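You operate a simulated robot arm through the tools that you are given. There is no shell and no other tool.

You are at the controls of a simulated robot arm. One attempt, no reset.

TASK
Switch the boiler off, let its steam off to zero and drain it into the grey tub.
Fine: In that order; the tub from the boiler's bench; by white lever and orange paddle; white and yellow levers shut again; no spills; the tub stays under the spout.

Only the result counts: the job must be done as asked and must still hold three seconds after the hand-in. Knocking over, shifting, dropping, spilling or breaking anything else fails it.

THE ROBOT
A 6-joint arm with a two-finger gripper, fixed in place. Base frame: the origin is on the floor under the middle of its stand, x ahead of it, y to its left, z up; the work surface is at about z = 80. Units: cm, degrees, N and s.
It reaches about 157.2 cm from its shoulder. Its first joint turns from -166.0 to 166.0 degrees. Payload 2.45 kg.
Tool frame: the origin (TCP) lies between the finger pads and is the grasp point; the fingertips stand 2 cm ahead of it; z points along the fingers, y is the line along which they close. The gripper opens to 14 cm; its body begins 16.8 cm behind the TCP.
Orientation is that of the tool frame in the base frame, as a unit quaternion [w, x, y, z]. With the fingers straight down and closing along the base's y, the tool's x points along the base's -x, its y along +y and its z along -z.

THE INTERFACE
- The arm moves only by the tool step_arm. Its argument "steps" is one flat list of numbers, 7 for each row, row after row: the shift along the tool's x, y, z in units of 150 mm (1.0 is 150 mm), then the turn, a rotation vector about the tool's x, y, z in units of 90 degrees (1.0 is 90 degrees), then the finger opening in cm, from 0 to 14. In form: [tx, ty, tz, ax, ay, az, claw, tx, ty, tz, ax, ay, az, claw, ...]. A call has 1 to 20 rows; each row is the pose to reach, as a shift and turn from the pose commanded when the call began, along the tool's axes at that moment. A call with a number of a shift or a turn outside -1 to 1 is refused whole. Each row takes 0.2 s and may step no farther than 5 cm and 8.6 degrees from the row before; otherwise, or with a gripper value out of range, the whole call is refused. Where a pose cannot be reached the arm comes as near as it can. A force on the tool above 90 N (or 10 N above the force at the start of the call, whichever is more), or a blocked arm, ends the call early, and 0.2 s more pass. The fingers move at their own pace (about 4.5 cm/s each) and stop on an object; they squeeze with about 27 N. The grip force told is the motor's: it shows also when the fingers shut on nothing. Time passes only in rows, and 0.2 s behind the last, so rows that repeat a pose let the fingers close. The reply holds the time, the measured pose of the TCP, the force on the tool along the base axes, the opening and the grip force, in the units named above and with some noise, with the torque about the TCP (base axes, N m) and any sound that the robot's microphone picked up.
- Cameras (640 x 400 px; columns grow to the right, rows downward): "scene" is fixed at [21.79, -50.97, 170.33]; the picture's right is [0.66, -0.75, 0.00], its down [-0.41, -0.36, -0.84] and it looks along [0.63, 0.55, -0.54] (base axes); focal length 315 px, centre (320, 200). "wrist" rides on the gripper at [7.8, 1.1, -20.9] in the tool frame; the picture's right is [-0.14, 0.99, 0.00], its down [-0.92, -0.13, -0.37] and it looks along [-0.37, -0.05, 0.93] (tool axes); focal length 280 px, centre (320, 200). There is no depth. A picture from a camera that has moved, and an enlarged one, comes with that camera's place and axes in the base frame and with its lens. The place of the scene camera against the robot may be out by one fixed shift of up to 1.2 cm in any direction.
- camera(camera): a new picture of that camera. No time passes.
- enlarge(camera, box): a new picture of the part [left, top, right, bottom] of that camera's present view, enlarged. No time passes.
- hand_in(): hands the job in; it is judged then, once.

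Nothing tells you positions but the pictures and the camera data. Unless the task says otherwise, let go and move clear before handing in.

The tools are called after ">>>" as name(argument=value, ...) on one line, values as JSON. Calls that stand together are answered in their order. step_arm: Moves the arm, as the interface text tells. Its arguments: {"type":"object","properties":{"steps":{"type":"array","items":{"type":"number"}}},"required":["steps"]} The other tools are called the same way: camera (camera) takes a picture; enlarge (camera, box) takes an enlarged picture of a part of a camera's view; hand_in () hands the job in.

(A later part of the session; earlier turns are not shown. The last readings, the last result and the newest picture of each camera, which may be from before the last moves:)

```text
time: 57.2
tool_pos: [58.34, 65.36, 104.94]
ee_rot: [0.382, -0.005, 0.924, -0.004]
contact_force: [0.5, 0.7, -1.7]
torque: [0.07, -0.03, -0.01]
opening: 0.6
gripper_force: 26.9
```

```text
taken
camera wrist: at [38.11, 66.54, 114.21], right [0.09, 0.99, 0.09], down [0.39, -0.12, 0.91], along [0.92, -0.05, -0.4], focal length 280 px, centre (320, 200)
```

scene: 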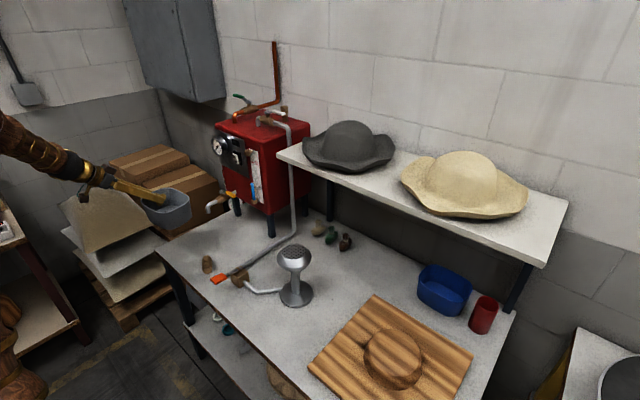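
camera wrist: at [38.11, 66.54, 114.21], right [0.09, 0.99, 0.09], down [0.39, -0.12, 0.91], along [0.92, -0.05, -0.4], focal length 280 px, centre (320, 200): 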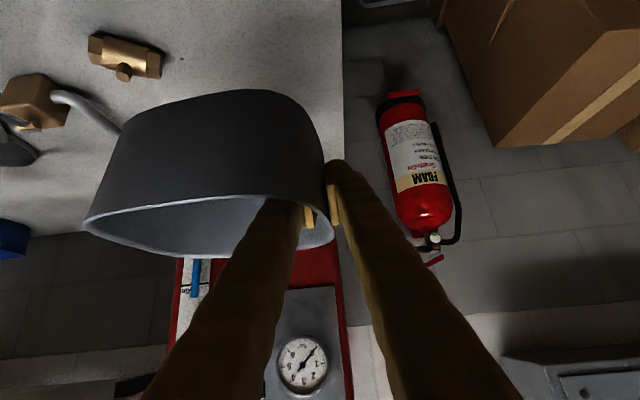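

Bench edge is at y≈70, tub wall at about 66, and the brass fitting on the bench is clear. I'll lower to just above the bench, still in front of the spout.

>>> step_arm(steps=[0.165, 0.005, 0.165, 0, 0, 0, 0, 0.33, 0.01, 0.33, 0, 0, 0, 0, 0.495, 0.015, 0.495, 0, 0, 0, 0, 0.66, 0.02, 0.66, 0, 0, 0, 0])

>>> camera(camera="scene")

>>> enlarge(camera="scene", box=[100, 150, 300, 275])

>>> camera(camera="wrist")

```text
time: 58.2
tool_pos: [58.47, 66.03, 90.9]
ee_rot: [0.382, -0.006, 0.924, -0.003]
contact_force: [-0.6, -0.7, -1.5]
torque: [0.13, 0.03, -0.01]
opening: 0.59
gripper_force: 27.1
```

```text
taken
```

scene: 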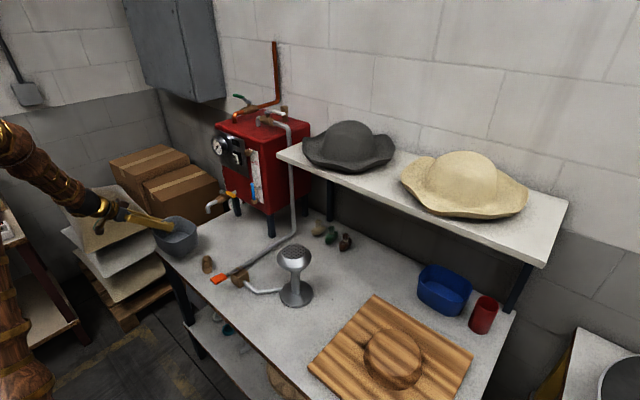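

```text
3.20 times, centred on (200, 212) of scene
camera zoom: at [21.79, -50.97, 170.33], right [0.66, -0.75, 0.0], down [-0.41, -0.36, -0.84], along [0.63, 0.55, -0.54], focal length 1008 px, centre (704, 160)
```

zoom: 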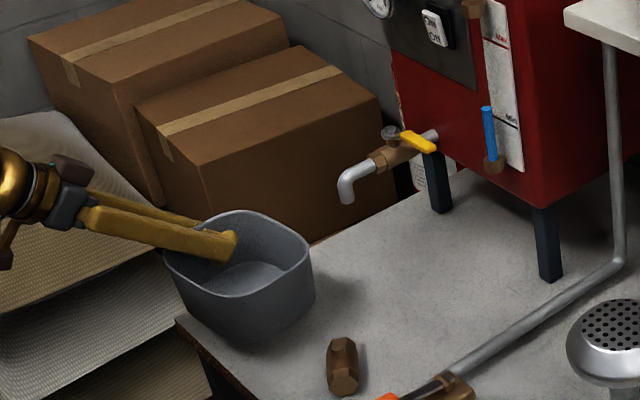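

```text
taken
camera wrist: at [38.15, 67.18, 100.26], right [0.09, 0.99, 0.09], down [0.39, -0.12, 0.91], along [0.92, -0.05, -0.4], focal length 280 px, centre (320, 200)
```

wrist: 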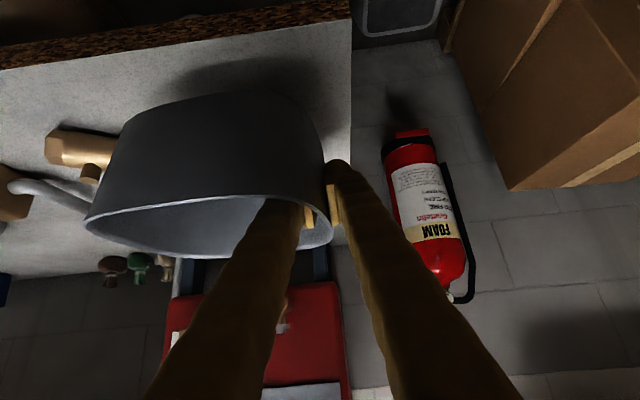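

The tub hangs over the bench corner, level. I'll lower to about 2 cm above the bench and start sliding it in under the spout.

>>> step_arm(steps=[0.08, -0.005, 0.08, 0, 0, 0, 0, 0.1556, -0.01, 0.1556, 0, 0, 0, 0, -0.0141, -0.015, 0.3252, 0, 0, 0, 0, -0.1885, -0.015, 0.4996, 0, 0, 0, 0])

>>> enlarge(camera="scene", box=[100, 150, 300, 275])

>>> camera(camera="wrist")

```text
time: 59.2
tool_pos: [65.75, 65.76, 87.72]
ee_rot: [0.381, -0.005, 0.924, -0.003]
contact_force: [0.9, 0.1, -1.5]
torque: [0.1, 0.04, -0.01]
opening: 0.58
gripper_force: 27.1
```

```text
3.20 times, centred on (200, 212) of scene
camera zoom: at [21.79, -50.97, 170.33], right [0.66, -0.75, 0.0], down [-0.41, -0.36, -0.84], along [0.63, 0.55, -0.54], focal length 1008 px, centre (704, 160)
```

zoom: 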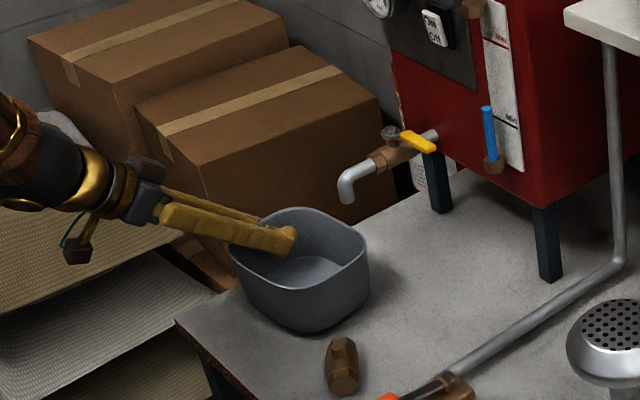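

```text
taken
camera wrist: at [45.45, 66.86, 96.98], right [0.09, 0.99, 0.09], down [0.39, -0.12, 0.91], along [0.92, -0.05, -0.4], focal length 280 px, centre (320, 200)
```

wrist: 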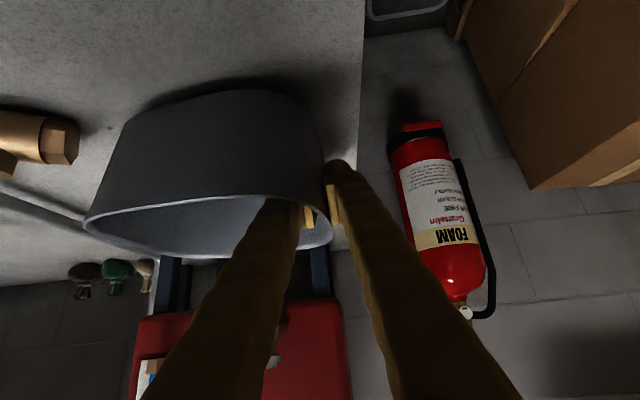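

The tub is low and clear of the spout. I'll slide it the last 7.4 cm under the spout.

>>> step_arm(steps=[-0.0872, -0.017, 0.0872, 0, 0, 0, 0, -0.1744, -0.033, 0.1744, 0, 0, 0, 0, -0.2616, -0.05, 0.2616, 0, 0, 0, 0, -0.3488, -0.067, 0.3488, 0, 0, 0, 0])

>>> enlarge(camera="scene", box=[140, 160, 300, 260])

>>> camera(camera="wrist")

```text
time: 60.2
tool_pos: [73.21, 64.78, 87.6]
ee_rot: [0.382, -0.006, 0.924, -0.003]
contact_force: [-0.5, -0.5, -1.7]
torque: [0.1, 0.03, -0.01]
opening: 0.6
gripper_force: 27.4
```

```text
4.00 times, centred on (220, 210) of scene
camera zoom: at [21.79, -50.97, 170.33], right [0.66, -0.75, 0.0], down [-0.41, -0.36, -0.84], along [0.63, 0.55, -0.54], focal length 1261 px, centre (720, 160)
```

zoom: 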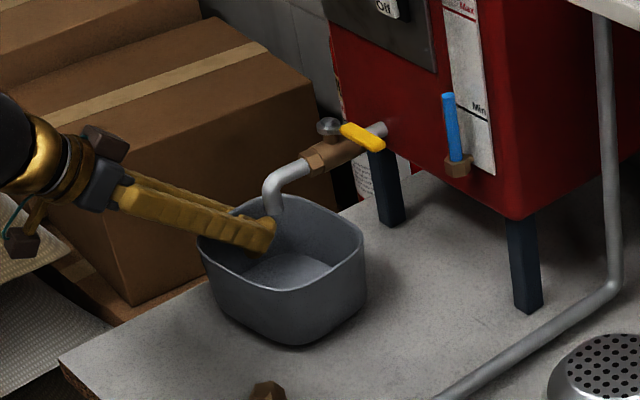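

```text
taken
camera wrist: at [52.89, 65.81, 96.95], right [0.09, 0.99, 0.09], down [0.39, -0.12, 0.91], along [0.92, -0.05, -0.4], focal length 280 px, centre (320, 200)
```

wrist: 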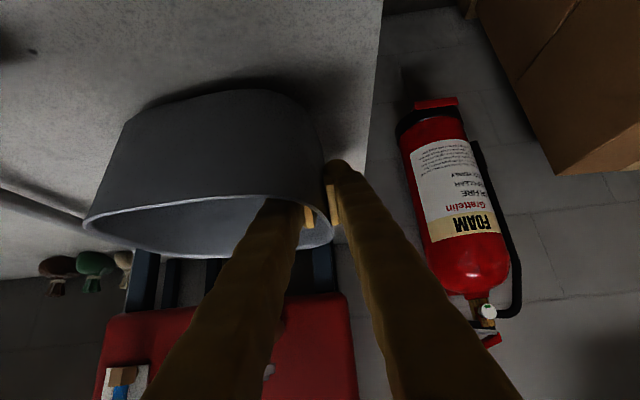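

The spout is now over the middle of the tub. I'll lower it the last 2 cm onto the bench.

>>> step_arm(steps=[0.033, 0, 0.033, 0, 0, 0, 0, 0.0613, 0, 0.0613, 0, 0, 0, 0, 0.08, 0, 0.08, 0, 0, 0, 0, 0.087, 0, 0.087, 0, 0, 0, 0])

>>> enlarge(camera="scene", box=[140, 160, 300, 260])

```text
time: 61.2
tool_pos: [73.19, 64.67, 85.81]
ee_rot: [0.382, -0.005, 0.924, -0.004]
contact_force: [0.2, 2.2, 5.6]
torque: [-0.82, -0.16, 0.12]
opening: 0.6
gripper_force: 26.2
```

```text
4.00 times, centred on (220, 210) of scene
camera zoom: at [21.79, -50.97, 170.33], right [0.66, -0.75, 0.0], down [-0.41, -0.36, -0.84], along [0.63, 0.55, -0.54], focal length 1261 px, centre (720, 160)
```

zoom: 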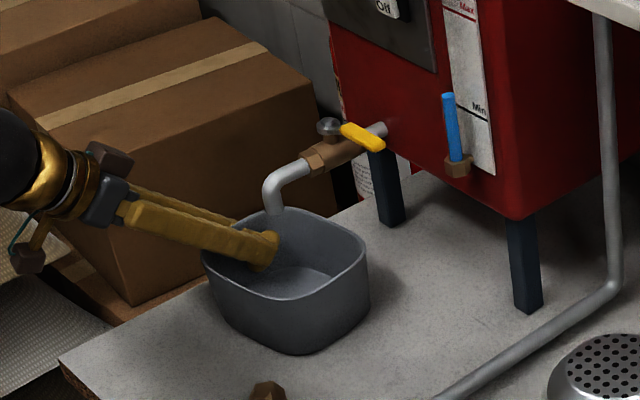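

The tub is resting on the bench just as it originally did. I'll open the fingers gently and back out along the finger direction.

>>> step_arm(steps=[0, 0, 0, 0, 0, 0, 1, 0, 0, 0, 0, 0, 0, 1.8, 0, 0, 0, 0, 0, 0, 2.6, 0, 0, 0, 0, 0, 0, 3.4, 0, 0, 0, 0, 0, 0, 3.6])

>>> camera(camera="wrist")

>>> enlarge(camera="scene", box=[140, 160, 300, 260])

```text
time: 62.4
tool_pos: [73.13, 64.65, 85.85]
ee_rot: [0.382, -0.006, 0.924, -0.003]
contact_force: [0.4, 0.1, 0.7]
torque: [0.0, 0.0, 0.0]
opening: 3.61
gripper_force: 0.0
```

```text
taken
camera wrist: at [52.87, 65.77, 95.09], right [0.09, 0.99, 0.09], down [0.39, -0.12, 0.91], along [0.92, -0.05, -0.4], focal length 280 px, centre (320, 200)
```

wrist: 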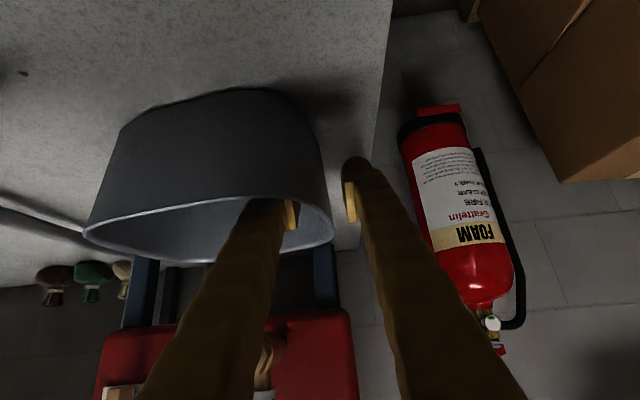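

```text
4.00 times, centred on (220, 210) of scene
camera zoom: at [21.79, -50.97, 170.33], right [0.66, -0.75, 0.0], down [-0.41, -0.36, -0.84], along [0.63, 0.55, -0.54], focal length 1261 px, centre (720, 160)
```

zoom: 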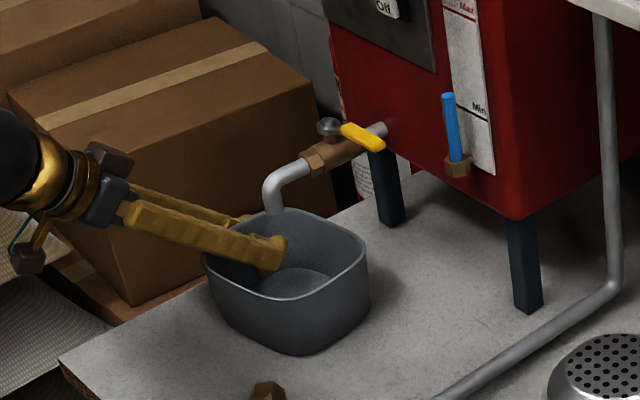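

Released; the tub stands flat. I'll back out along the finger axis.

>>> step_arm(steps=[0, 0, -0.15, 0, 0, 0, 3.6, 0, 0, -0.4, 0, 0, 0, 3.6, 0, 0, -0.7, 0, 0, 0, 3.6, 0, 0, -1.0, 0, 0, 0, 3.6])

>>> camera(camera="wrist")

>>> enlarge(camera="scene", box=[140, 160, 300, 260])

```text
time: 63.4
tool_pos: [62.72, 64.67, 96.44]
ee_rot: [0.382, -0.005, 0.924, -0.003]
contact_force: [-0.5, 0.5, -0.4]
torque: [0.03, -0.02, 0.01]
opening: 3.56
gripper_force: 0.2
```

```text
taken
camera wrist: at [42.41, 65.82, 105.85], right [0.09, 0.99, 0.09], down [0.39, -0.12, 0.91], along [0.92, -0.05, -0.4], focal length 280 px, centre (320, 200)
```

wrist: 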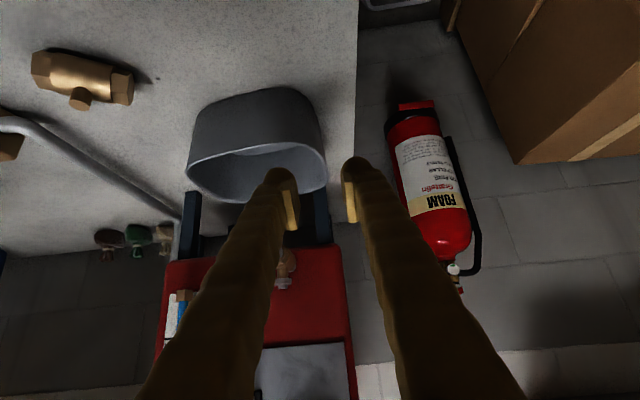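

```text
4.00 times, centred on (220, 210) of scene
camera zoom: at [21.79, -50.97, 170.33], right [0.66, -0.75, 0.0], down [-0.41, -0.36, -0.84], along [0.63, 0.55, -0.54], focal length 1261 px, centre (720, 160)
```

zoom: 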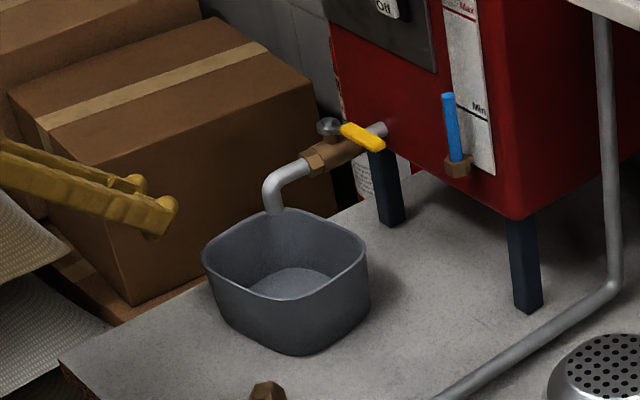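

The tub is well placed with the spout over its middle. Next is the yellow lever: I'll raise the hand, reduce its tilt to about 25° and move to look down at the lever.

>>> step_arm(steps=[-0.177, -0.167, -0.177, 0, 0.0555, 0, 2, -0.354, -0.333, -0.354, 0, 0.111, 0, 0, -0.53, -0.5, -0.53, 0, 0.1665, 0, 0, -0.707, -0.667, -0.707, 0, 0.222, 0, 0])

>>> step_arm(steps=[-0.225, -0.075, 0.031, 0, 0, 0, 0, -0.449, -0.15, 0.063, 0, 0, 0, 0, -0.674, -0.225, 0.094, 0, 0, 0, 0, -0.898, -0.3, 0.125, 0, 0, 0, 0])

>>> camera(camera="wrist")

>>> enlarge(camera="scene", box=[160, 100, 320, 200])

```text
time: 64.4
tool_pos: [62.71, 54.84, 111.31]
ee_rot: [0.215, -0.005, 0.977, -0.003]
contact_force: [1.3, 0.1, -1.1]
torque: [-0.01, 0.0, 0.03]
opening: 0.0
gripper_force: 27.2
```

```text
time: 65.4
tool_pos: [75.81, 50.38, 115.63]
ee_rot: [0.215, -0.005, 0.977, -0.003]
contact_force: [0.2, 0.2, 0.1]
torque: [-0.01, 0.01, 0.0]
opening: 0.03
gripper_force: 26.7
```

```text
taken
camera wrist: at [59.84, 51.56, 131.21], right [0.12, 0.99, 0.05], down [0.68, -0.12, 0.72], along [0.72, -0.05, -0.69], focal length 280 px, centre (320, 200)
```

wrist: 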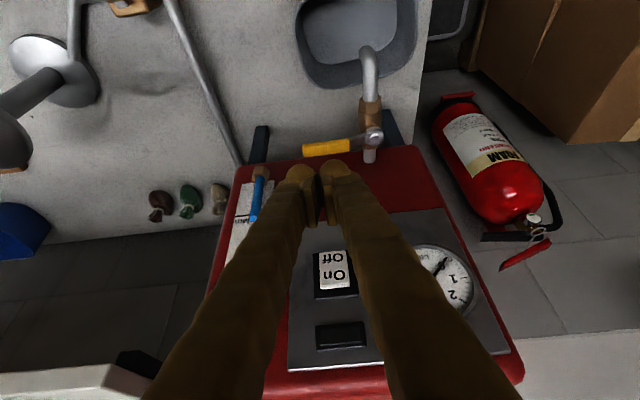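

```text
4.00 times, centred on (240, 150) of scene
camera zoom: at [21.79, -50.97, 170.33], right [0.66, -0.75, 0.0], down [-0.41, -0.36, -0.84], along [0.63, 0.55, -0.54], focal length 1261 px, centre (640, 400)
```

zoom: 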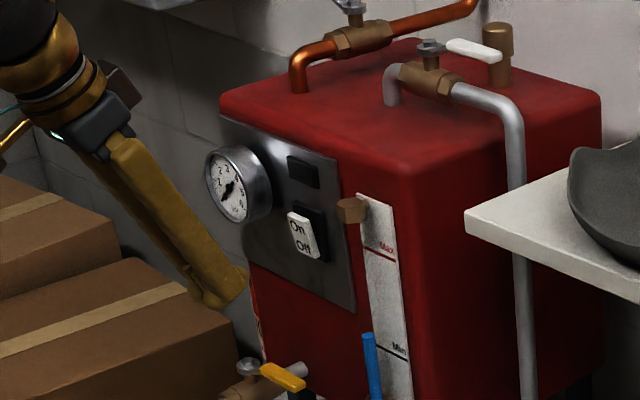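

>>> enlarge(camera="wrist", box=[280, 0, 440, 100])

>>> enlarge(camera="wrist", box=[280, 90, 440, 190])

```text
4.00 times, centred on (360, 50) of wrist
camera zoom: at [59.84, 51.56, 131.21], right [0.12, 0.99, 0.05], down [0.68, -0.12, 0.72], along [0.72, -0.05, -0.69], focal length 1122 px, centre (160, 800)
```

zoom: 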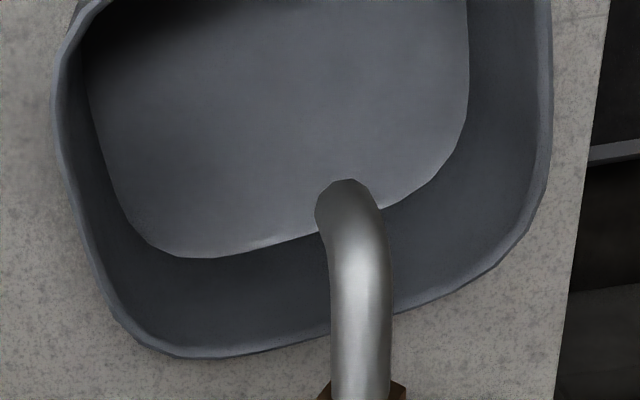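

```text
4.00 times, centred on (360, 140) of wrist
camera zoom: at [59.84, 51.56, 131.21], right [0.12, 0.99, 0.05], down [0.68, -0.12, 0.72], along [0.72, -0.05, -0.69], focal length 1122 px, centre (160, 440)
```

zoom: 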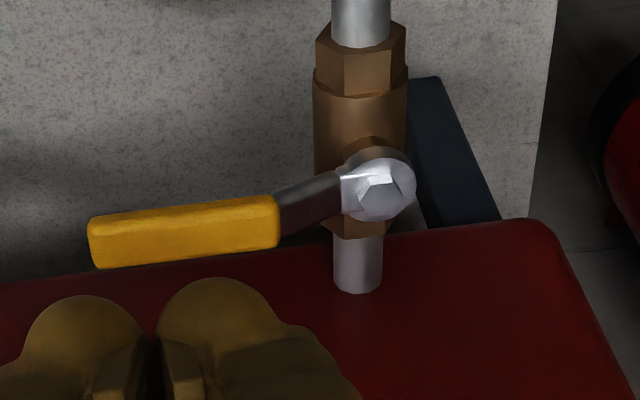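

The lever handle runs along y at x≈81.5, z≈101.5, with its tip at y≈48.2 and the boiler face at x≈88.7 behind it. I'll bring the closed fingertips above the gap between handle and boiler.

>>> step_arm(steps=[-0.11, 0.004, 0.26, 0, 0, 0, 0, -0.22, 0.008, 0.52, 0, 0, 0, 0, -0.328, 0.013, 0.783, 0, 0, 0, 0])

>>> camera(camera="wrist")

>>> enlarge(camera="scene", box=[190, 150, 270, 200])

```text
time: 66.2
tool_pos: [85.18, 50.45, 106.81]
ee_rot: [0.217, -0.004, 0.976, -0.004]
contact_force: [0.1, -0.4, 0.6]
torque: [0.0, 0.05, -0.01]
opening: 0.01
gripper_force: 26.7
```

```text
taken
camera wrist: at [69.24, 51.71, 122.54], right [0.12, 0.99, 0.05], down [0.68, -0.12, 0.72], along [0.72, -0.05, -0.69], focal length 280 px, centre (320, 200)
```

wrist: 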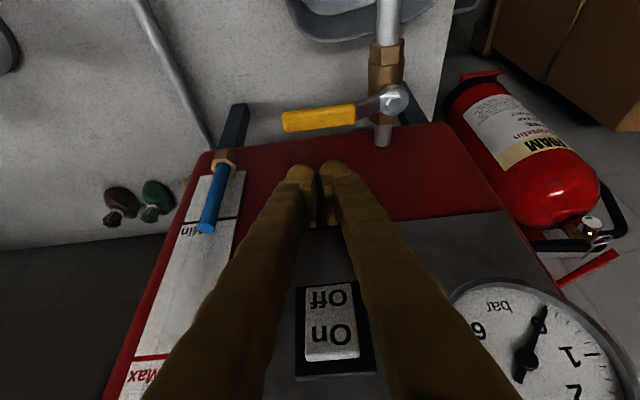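

```text
8.00 times, centred on (230, 175) of scene
camera zoom: at [21.79, -50.97, 170.33], right [0.66, -0.75, 0.0], down [-0.41, -0.36, -0.84], along [0.63, 0.55, -0.54], focal length 2521 px, centre (1040, 400)
```

zoom: 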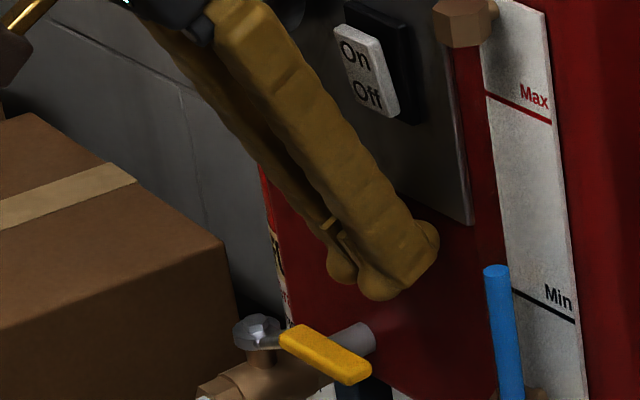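

>>> step_arm(steps=[0.042, 0.005, 0.091, 0, 0, 0, 0, 0.084, 0.01, 0.1815, 0, 0, 0, 0])

>>> enlarge(camera="wrist", box=[240, 80, 440, 205])

>>> enlarge(camera="scene", box=[190, 160, 270, 210])

```text
time: 66.8
tool_pos: [85.19, 50.74, 103.9]
ee_rot: [0.216, -0.005, 0.976, -0.004]
contact_force: [0.3, 0.5, -0.4]
torque: [0.02, 0.02, -0.01]
opening: 0.0
gripper_force: 26.7
```

```text
3.20 times, centred on (340, 142) of wrist
camera zoom: at [69.31, 51.9, 119.61], right [0.12, 0.99, 0.05], down [0.68, -0.12, 0.72], along [0.72, -0.05, -0.69], focal length 897 px, centre (256, 384)
```

zoom: 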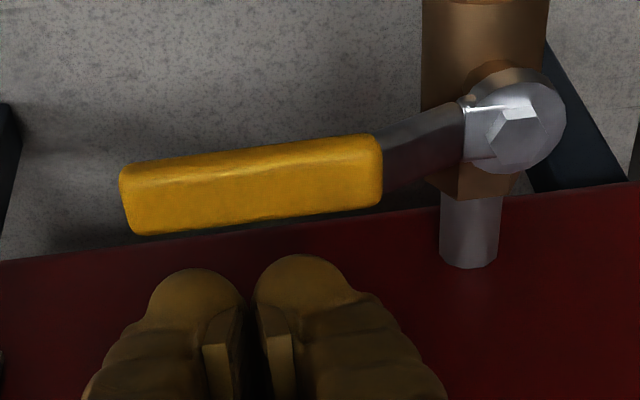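

```text
8.00 times, centred on (230, 185) of scene
camera zoom: at [21.79, -50.97, 170.33], right [0.66, -0.75, 0.0], down [-0.41, -0.36, -0.84], along [0.63, 0.55, -0.54], focal length 2521 px, centre (1040, 320)
```

zoom: 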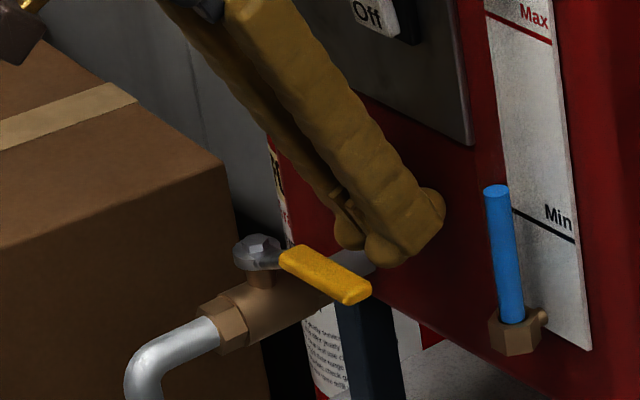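

The fingertips fit between the handle and the boiler with a small gap on either side. I'll go down another 2.3 cm.

>>> step_arm(steps=[0.021, 0, 0.046, 0, 0, 0, 0, 0.0425, 0, 0.092, 0, 0, 0, 0, 0.0643, 0, 0.139, 0, 0, 0, 0])

>>> enlarge(camera="wrist", box=[240, 80, 440, 205])

>>> enlarge(camera="scene", box=[190, 160, 270, 210])

```text
time: 67.6
tool_pos: [85.19, 50.74, 101.64]
ee_rot: [0.216, -0.005, 0.976, -0.004]
contact_force: [-0.9, 0.4, -0.4]
torque: [-0.02, -0.05, -0.02]
opening: 0.02
gripper_force: 27.0
```

```text
3.20 times, centred on (340, 142) of wrist
camera zoom: at [69.24, 51.84, 117.32], right [0.12, 0.99, 0.05], down [0.68, -0.12, 0.72], along [0.72, -0.05, -0.69], focal length 897 px, centre (256, 384)
```

zoom: 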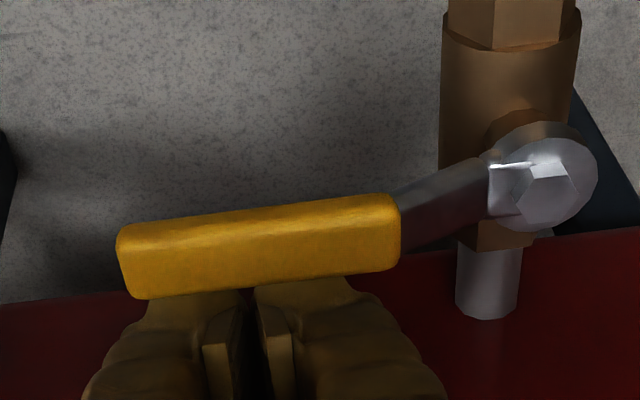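

```text
8.00 times, centred on (230, 185) of scene
camera zoom: at [21.79, -50.97, 170.33], right [0.66, -0.75, 0.0], down [-0.41, -0.36, -0.84], along [0.63, 0.55, -0.54], focal length 2521 px, centre (1040, 320)
```

zoom: 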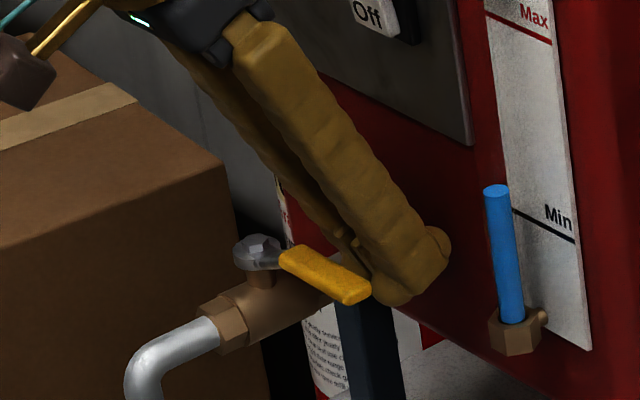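

The fingertips are behind the handle with no contact force. I'll pull it gently toward me to start opening.

>>> step_arm(steps=[0.0484, 0, -0.0224, 0, 0, 0, 0, 0.0847, -0.007, -0.0392, 0, 0, 0, 0, 0.121, -0.013, -0.056, 0, 0, 0, 0, 0.1634, -0.027, -0.0755, 0, 0, 0, 0])

>>> enlarge(camera="wrist", box=[240, 80, 440, 205])

>>> enlarge(camera="scene", box=[170, 150, 290, 225])

```text
time: 68.6
tool_pos: [82.39, 50.29, 101.77]
ee_rot: [0.215, -0.005, 0.977, -0.005]
contact_force: [1.2, 0.5, 1.4]
torque: [0.05, 0.01, -0.06]
opening: 0.01
gripper_force: 26.9
```

```text
3.20 times, centred on (340, 142) of wrist
camera zoom: at [66.56, 51.44, 117.37], right [0.12, 0.99, 0.05], down [0.68, -0.12, 0.72], along [0.72, -0.05, -0.69], focal length 897 px, centre (256, 384)
```

zoom: 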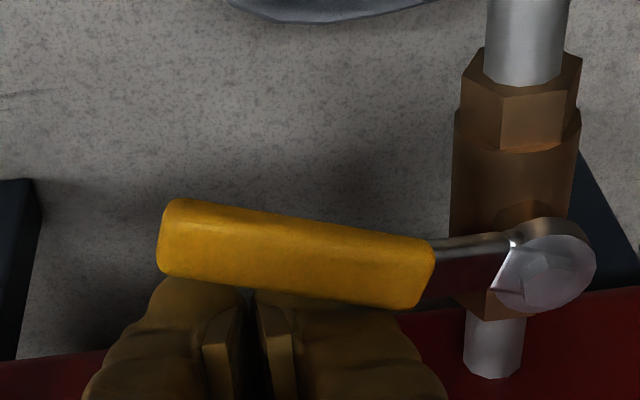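

```text
5.33 times, centred on (230, 188) of scene
camera zoom: at [21.79, -50.97, 170.33], right [0.66, -0.75, 0.0], down [-0.41, -0.36, -0.84], along [0.63, 0.55, -0.54], focal length 1681 px, centre (800, 267)
```

zoom: 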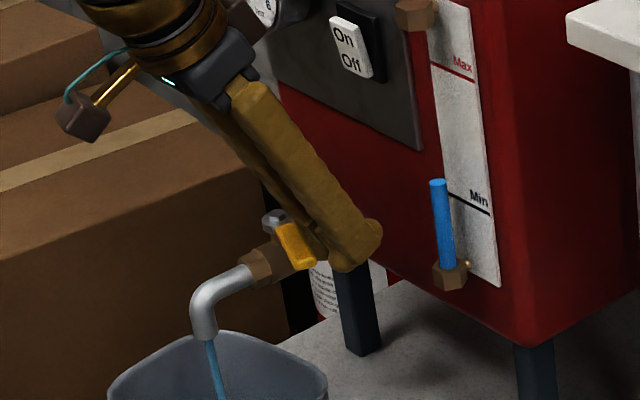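

Water has started flowing into the tub and the handle turns freely. I'll check where the stream lands before opening further.

>>> enlarge(camera="scene", box=[140, 180, 260, 255])

>>> enlarge(camera="wrist", box=[240, 0, 480, 150])

```text
5.33 times, centred on (200, 218) of scene
camera zoom: at [21.79, -50.97, 170.33], right [0.66, -0.75, 0.0], down [-0.41, -0.36, -0.84], along [0.63, 0.55, -0.54], focal length 1681 px, centre (960, 107)
```

zoom: 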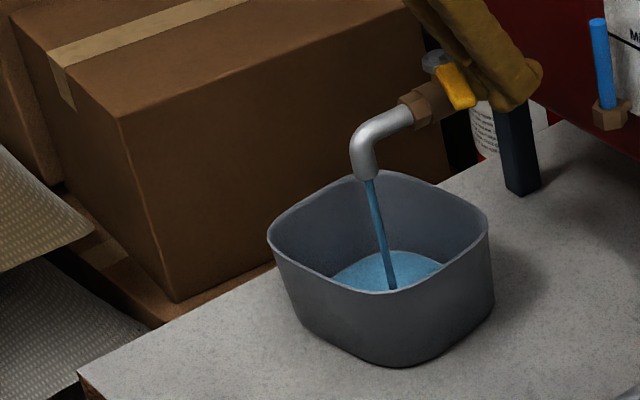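

```text
2.67 times, centred on (360, 75) of wrist
camera zoom: at [66.56, 51.44, 117.37], right [0.12, 0.99, 0.05], down [0.68, -0.12, 0.72], along [0.72, -0.05, -0.69], focal length 748 px, centre (213, 533)
```

zoom: 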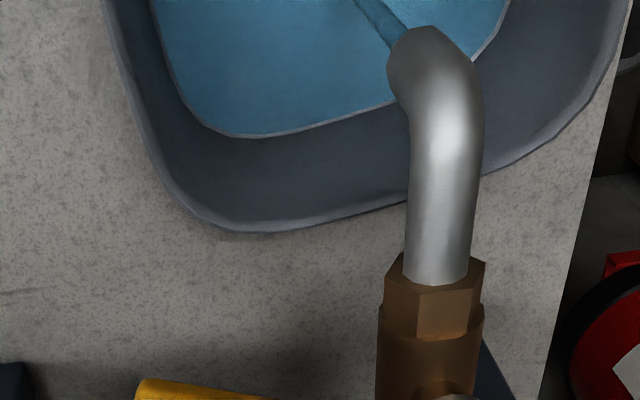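

The stream falls vertically into the middle of the tub. I'll open further along the arc.

>>> step_arm(steps=[0.0847, -0.053, -0.0392, 0, 0, 0, 0, 0.1755, -0.033, -0.0811, 0, 0, 0, 0, 0.28, 0.013, -0.1405, 0, 0, 0, 0])

>>> enlarge(camera="scene", box=[140, 160, 300, 260])

>>> camera(camera="wrist")

```text
time: 69.4
tool_pos: [77.7, 50.25, 101.87]
ee_rot: [0.216, -0.004, 0.976, -0.004]
contact_force: [0.9, -0.9, -0.3]
torque: [-0.02, 0.0, 0.02]
opening: 0.01
gripper_force: 27.0
```

```text
4.00 times, centred on (220, 210) of scene
camera zoom: at [21.79, -50.97, 170.33], right [0.66, -0.75, 0.0], down [-0.41, -0.36, -0.84], along [0.63, 0.55, -0.54], focal length 1261 px, centre (720, 160)
```

zoom: 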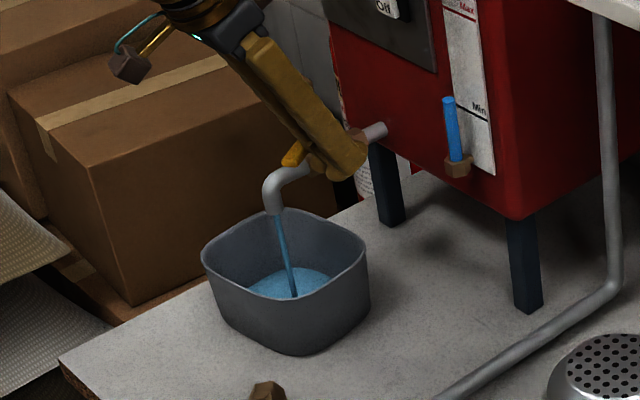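

```text
taken
camera wrist: at [61.77, 51.51, 117.6], right [0.12, 0.99, 0.05], down [0.68, -0.12, 0.72], along [0.72, -0.05, -0.69], focal length 280 px, centre (320, 200)
```

wrist: 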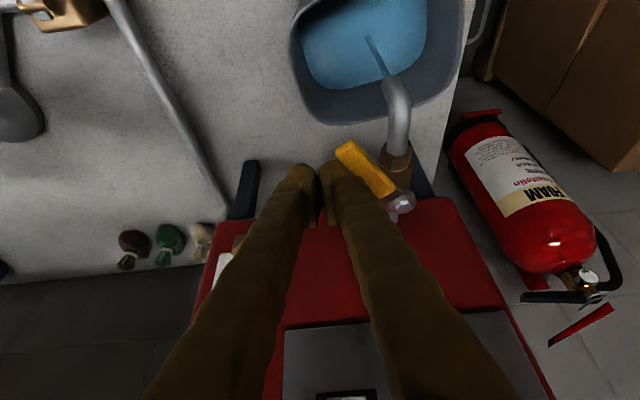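

>>> step_arm(steps=[0.1029, 0.11, -0.0476, 0, 0, 0, 0, 0.1755, 0.233, -0.0811, 0, 0, 0, 0])

>>> enlarge(camera="scene", box=[140, 160, 300, 260])

>>> camera(camera="wrist")

```text
time: 70.0
tool_pos: [74.71, 53.82, 101.85]
ee_rot: [0.216, -0.005, 0.976, -0.004]
contact_force: [0.5, 0.3, 0.4]
torque: [-0.01, 0.02, 0.03]
opening: 0.01
gripper_force: 26.5
```

```text
4.00 times, centred on (220, 210) of scene
camera zoom: at [21.79, -50.97, 170.33], right [0.66, -0.75, 0.0], down [-0.41, -0.36, -0.84], along [0.63, 0.55, -0.54], focal length 1261 px, centre (720, 160)
```

zoom: 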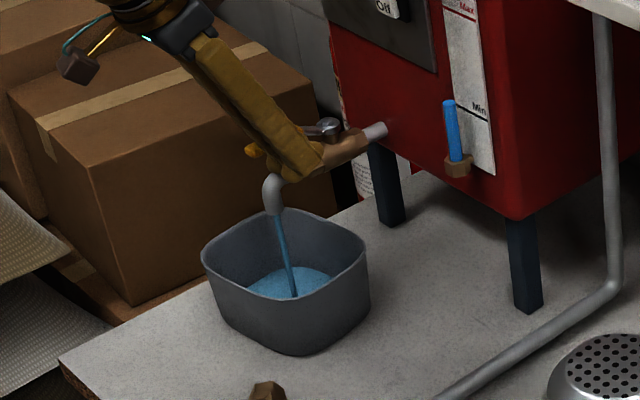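

```text
taken
camera wrist: at [58.85, 55.01, 117.43], right [0.12, 0.99, 0.05], down [0.68, -0.12, 0.72], along [0.72, -0.05, -0.69], focal length 280 px, centre (320, 200)
```

wrist: 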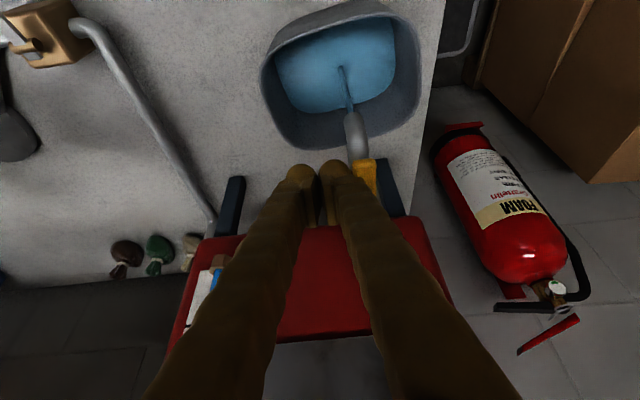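

The handle lies along the spout: the drain valve is open. I'll lift the hand over to the left side of the handle (ready to close it) and watch the levels.

>>> step_arm(steps=[-0.05, -0.02, -0.12, 0, 0, 0, 0, -0.13, -0.03, -0.32, 0, 0, 0, 0, -0.168, 0, -0.45, 0, 0, 0, 0, -0.168, 0.3, -0.45, 0, 0, 0, 0, -0.168, 0.58, -0.45, 0, 0, 0, 0])

>>> enlarge(camera="scene", box=[140, 160, 300, 260])

>>> camera(camera="wrist")

```text
time: 71.2
tool_pos: [74.24, 62.74, 108.89]
ee_rot: [0.217, -0.004, 0.976, -0.005]
contact_force: [0.1, 0.1, 1.7]
torque: [-0.01, 0.0, -0.01]
opening: 0.0
gripper_force: 26.9
```

```text
4.00 times, centred on (220, 210) of scene
camera zoom: at [21.79, -50.97, 170.33], right [0.66, -0.75, 0.0], down [-0.41, -0.36, -0.84], along [0.63, 0.55, -0.54], focal length 1261 px, centre (720, 160)
```

zoom: 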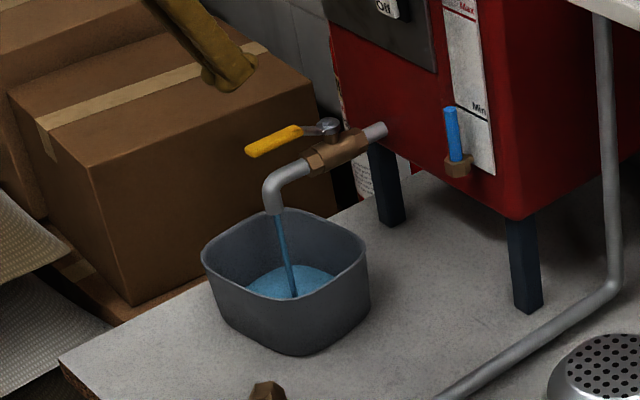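

```text
taken
camera wrist: at [58.44, 63.95, 124.64], right [0.12, 0.99, 0.05], down [0.68, -0.12, 0.72], along [0.72, -0.05, -0.69], focal length 280 px, centre (320, 200)
```

wrist: 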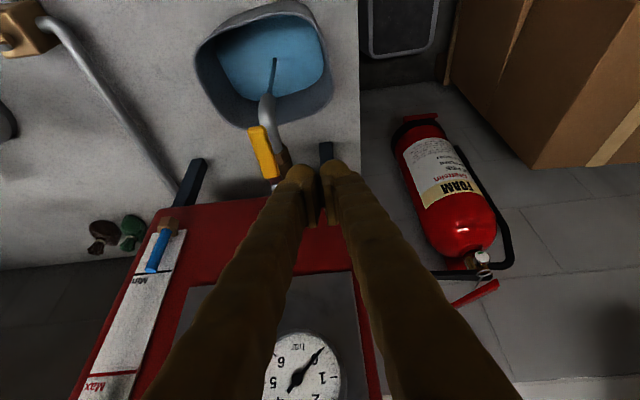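

The sight-glass level is falling and the tub has plenty of room. I'll wait and watch.

>>> step_arm(steps=[0, 0, 0, 0, 0, 0, 0, 0, 0, 0, 0, 0, 0, 0, 0, 0, 0, 0, 0, 0, 0, 0, 0, 0, 0, 0, 0, 0, 0, 0, 0, 0, 0, 0, 0, 0, 0, 0, 0, 0, 0, 0, 0, 0, 0, 0, 0, 0, 0, 0, 0, 0, 0, 0, 0, 0, 0, 0, 0, 0, 0, 0, 0, 0, 0, 0, 0, 0, 0, 0, 0, 0, 0, 0, 0, 0, 0, 0, 0, 0, 0, 0, 0, 0, 0, 0, 0, 0, 0, 0, 0, 0, 0, 0, 0, 0, 0, 0])

>>> enlarge(camera="scene", box=[140, 160, 300, 260])

>>> enlarge(camera="wrist", box=[130, 0, 370, 150])

```text
time: 74.2
tool_pos: [74.4, 62.84, 108.87]
ee_rot: [0.216, -0.005, 0.976, -0.003]
contact_force: [-1.1, 0.3, -0.1]
torque: [-0.02, 0.01, 0.02]
opening: 0.02
gripper_force: 27.1
```

```text
4.00 times, centred on (220, 210) of scene
camera zoom: at [21.79, -50.97, 170.33], right [0.66, -0.75, 0.0], down [-0.41, -0.36, -0.84], along [0.63, 0.55, -0.54], focal length 1261 px, centre (720, 160)
```

zoom: 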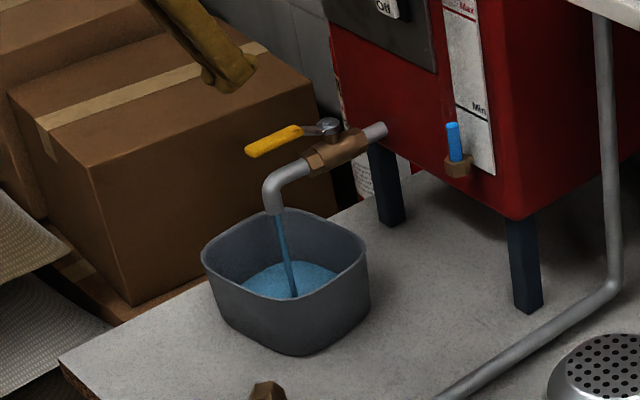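

```text
2.67 times, centred on (250, 75) of wrist
camera zoom: at [58.43, 63.93, 124.59], right [0.12, 0.99, 0.05], down [0.68, -0.12, 0.72], along [0.72, -0.05, -0.69], focal length 748 px, centre (507, 533)
```

zoom: 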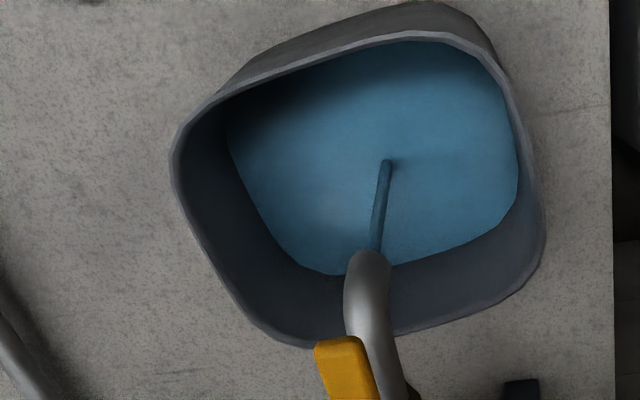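

Draining steadily with room to spare in the tub. I'll keep waiting.

>>> step_arm(steps=[0, 0, 0, 0, 0, 0, 0, 0, 0, 0, 0, 0, 0, 0, 0, 0, 0, 0, 0, 0, 0, 0, 0, 0, 0, 0, 0, 0, 0, 0, 0, 0, 0, 0, 0, 0, 0, 0, 0, 0, 0, 0, 0, 0, 0, 0, 0, 0, 0, 0, 0, 0, 0, 0, 0, 0, 0, 0, 0, 0, 0, 0, 0, 0, 0, 0, 0, 0, 0, 0, 0, 0, 0, 0, 0, 0, 0, 0, 0, 0, 0, 0, 0, 0, 0, 0, 0, 0, 0, 0, 0, 0, 0, 0, 0, 0, 0, 0, 0, 0, 0, 0, 0, 0, 0, 0, 0, 0, 0, 0, 0, 0, 0, 0, 0, 0, 0, 0, 0, 0, 0, 0, 0, 0, 0, 0, 0, 0, 0, 0, 0, 0, 0, 0, 0, 0, 0, 0, 0, 0])

>>> enlarge(camera="scene", box=[140, 160, 300, 260])

>>> enlarge(camera="wrist", box=[130, 0, 370, 150])

```text
time: 78.4
tool_pos: [74.28, 62.71, 108.83]
ee_rot: [0.216, -0.005, 0.976, -0.004]
contact_force: [-0.5, -0.3, -1.1]
torque: [-0.02, 0.02, -0.04]
opening: 0.02
gripper_force: 27.5
```

```text
4.00 times, centred on (220, 210) of scene
camera zoom: at [21.79, -50.97, 170.33], right [0.66, -0.75, 0.0], down [-0.41, -0.36, -0.84], along [0.63, 0.55, -0.54], focal length 1261 px, centre (720, 160)
```

zoom: 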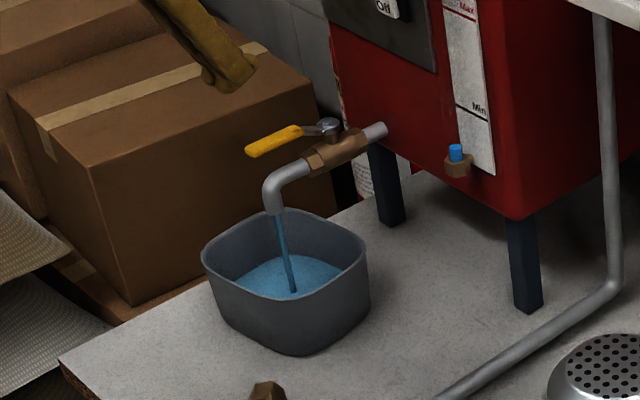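

```text
2.67 times, centred on (250, 75) of wrist
camera zoom: at [58.43, 63.93, 124.59], right [0.12, 0.99, 0.05], down [0.68, -0.12, 0.72], along [0.72, -0.05, -0.69], focal length 748 px, centre (507, 533)
```

zoom: 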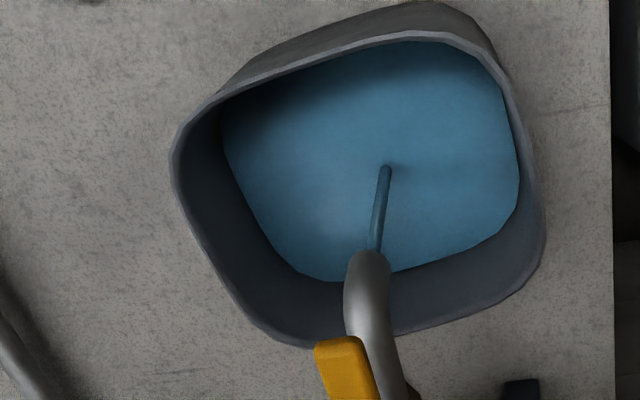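

Only a little is left in the sight glass and the tub is well below its rim. Waiting further.

>>> step_arm(steps=[0, 0, 0, 0, 0, 0, 0, 0, 0, 0, 0, 0, 0, 0, 0, 0, 0, 0, 0, 0, 0, 0, 0, 0, 0, 0, 0, 0, 0, 0, 0, 0, 0, 0, 0, 0, 0, 0, 0, 0, 0, 0, 0, 0, 0, 0, 0, 0, 0, 0, 0, 0, 0, 0, 0, 0, 0, 0, 0, 0, 0, 0, 0, 0, 0, 0, 0, 0, 0, 0, 0, 0, 0, 0, 0, 0, 0, 0, 0, 0, 0, 0, 0, 0, 0, 0, 0, 0, 0, 0, 0, 0, 0, 0, 0, 0, 0, 0, 0, 0, 0, 0, 0, 0, 0, 0, 0, 0, 0, 0, 0, 0, 0, 0, 0, 0, 0, 0, 0, 0, 0, 0, 0, 0, 0, 0, 0, 0, 0, 0, 0, 0, 0, 0, 0, 0, 0, 0, 0, 0])

>>> enlarge(camera="scene", box=[140, 160, 300, 260])

>>> enlarge(camera="wrist", box=[130, 0, 370, 150])

```text
time: 82.6
tool_pos: [74.33, 62.7, 108.83]
ee_rot: [0.215, -0.006, 0.976, -0.003]
contact_force: [0.5, 0.3, 1.3]
torque: [-0.02, 0.02, -0.02]
opening: 0.0
gripper_force: 27.4
```

```text
4.00 times, centred on (220, 210) of scene
camera zoom: at [21.79, -50.97, 170.33], right [0.66, -0.75, 0.0], down [-0.41, -0.36, -0.84], along [0.63, 0.55, -0.54], focal length 1261 px, centre (720, 160)
```

zoom: 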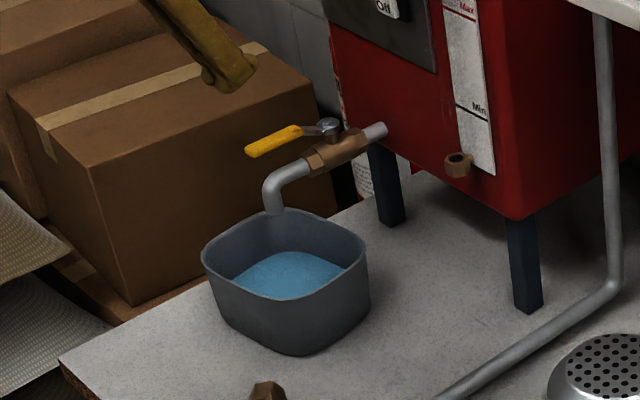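

```text
2.67 times, centred on (250, 75) of wrist
camera zoom: at [58.43, 63.93, 124.59], right [0.12, 0.99, 0.05], down [0.68, -0.12, 0.72], along [0.72, -0.05, -0.69], focal length 748 px, centre (507, 533)
```

zoom: 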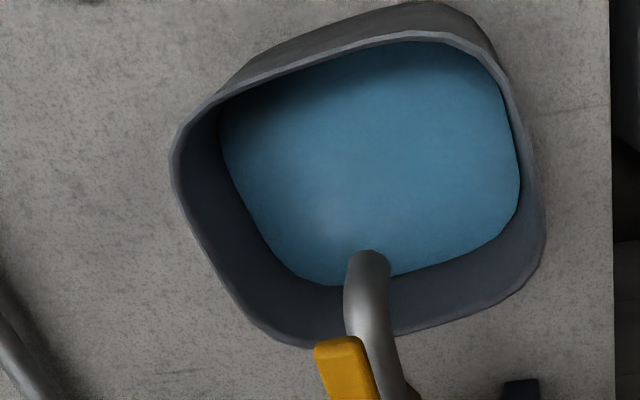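

The stream has stopped and the sight glass is empty; the tub holds it all well below the rim. After a short further wait I'll lower the fingers on the left side of the yellow handle to close it.

>>> step_arm(steps=[0, 0, 0, 0, 0, 0, 0, 0, 0, 0, 0, 0, 0, 0, 0, 0, 0, 0, 0, 0, 0, 0, 0, 0, 0, 0, 0, 0, 0, 0, 0, 0, 0, 0, 0, 0, 0, 0, 0, 0, 0, 0, 0, 0, 0, 0, 0, 0, 0, 0, 0, 0, 0, 0, 0, 0, 0.042, 0, 0.107, 0, 0, 0, 0, 0.084, 0.005, 0.213, 0, 0, 0, 0, 0.125, 0.01, 0.32, 0, 0, 0, 0, 0.167, 0.013, 0.426, 0, 0, 0, 0])

>>> enlarge(camera="scene", box=[160, 150, 280, 225])

>>> enlarge(camera="wrist", box=[200, 80, 440, 230])

```text
time: 85.2
tool_pos: [74.58, 62.89, 102.11]
ee_rot: [0.216, -0.004, 0.976, -0.004]
contact_force: [1.1, 0.4, 0.0]
torque: [-0.01, -0.03, 0.0]
opening: 0.0
gripper_force: 26.6
```

```text
5.33 times, centred on (220, 188) of scene
camera zoom: at [21.79, -50.97, 170.33], right [0.66, -0.75, 0.0], down [-0.41, -0.36, -0.84], along [0.63, 0.55, -0.54], focal length 1681 px, centre (853, 267)
```

zoom: 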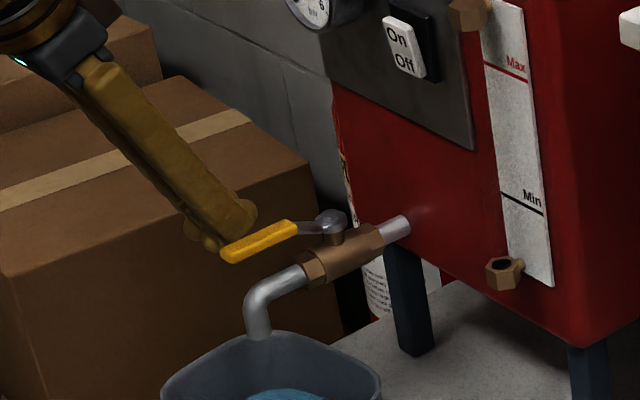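

```text
2.67 times, centred on (320, 155) of wrist
camera zoom: at [58.73, 64.04, 117.71], right [0.12, 0.99, 0.05], down [0.68, -0.12, 0.72], along [0.72, -0.05, -0.69], focal length 748 px, centre (320, 320)
```

zoom: 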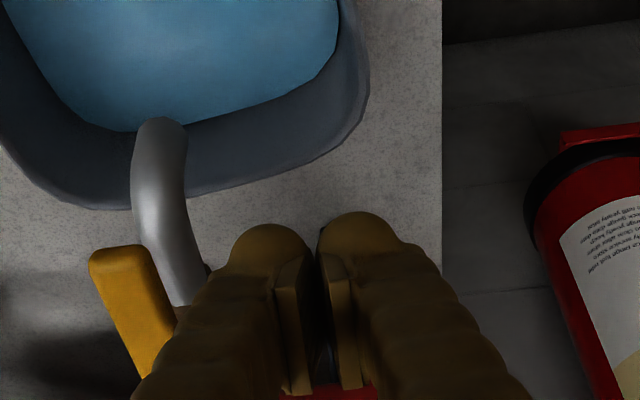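

The fingers are left of the handle, above the spout pipe. I'll push the handle back to the right.

>>> step_arm(steps=[0.006, -0.127, -0.0028, 0, 0, 0, 0, 0.0424, -0.213, -0.0196, 0, 0, 0, 0, 0.0726, -0.333, -0.0336, 0, 0, 0, 0, 0.0666, -0.467, -0.0308, 0, 0, 0, 0])

>>> enlarge(camera="scene", box=[160, 150, 280, 225])

>>> enlarge(camera="wrist", box=[200, 80, 440, 230])

```text
time: 86.2
tool_pos: [73.68, 55.84, 102.19]
ee_rot: [0.215, -0.005, 0.977, -0.004]
contact_force: [0.2, 0.1, 0.4]
torque: [-0.05, -0.02, -0.02]
opening: 0.0
gripper_force: 26.7
```

```text
5.33 times, centred on (220, 188) of scene
camera zoom: at [21.79, -50.97, 170.33], right [0.66, -0.75, 0.0], down [-0.41, -0.36, -0.84], along [0.63, 0.55, -0.54], focal length 1681 px, centre (853, 267)
```

zoom: 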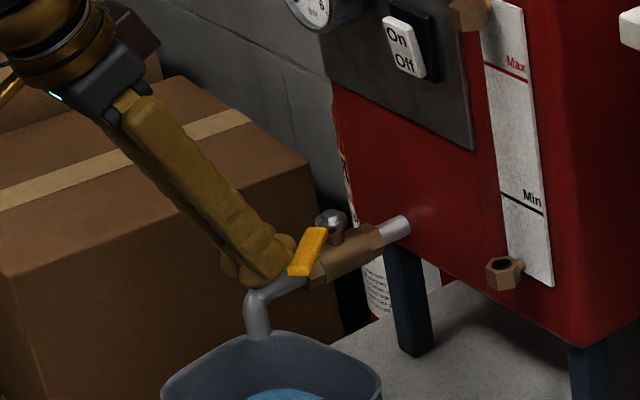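

```text
2.67 times, centred on (320, 155) of wrist
camera zoom: at [57.68, 56.99, 117.85], right [0.12, 0.99, 0.05], down [0.68, -0.12, 0.72], along [0.72, -0.05, -0.69], focal length 748 px, centre (320, 320)
```

zoom: 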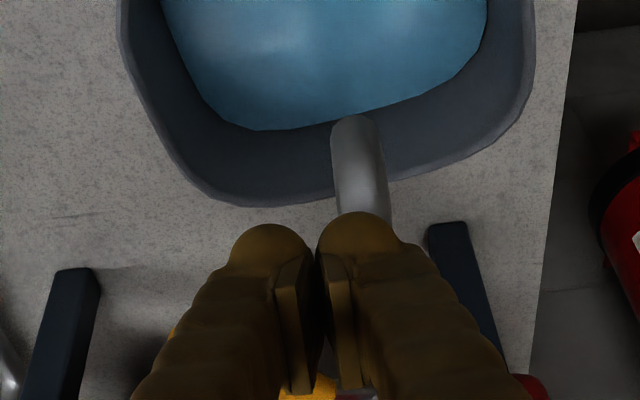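

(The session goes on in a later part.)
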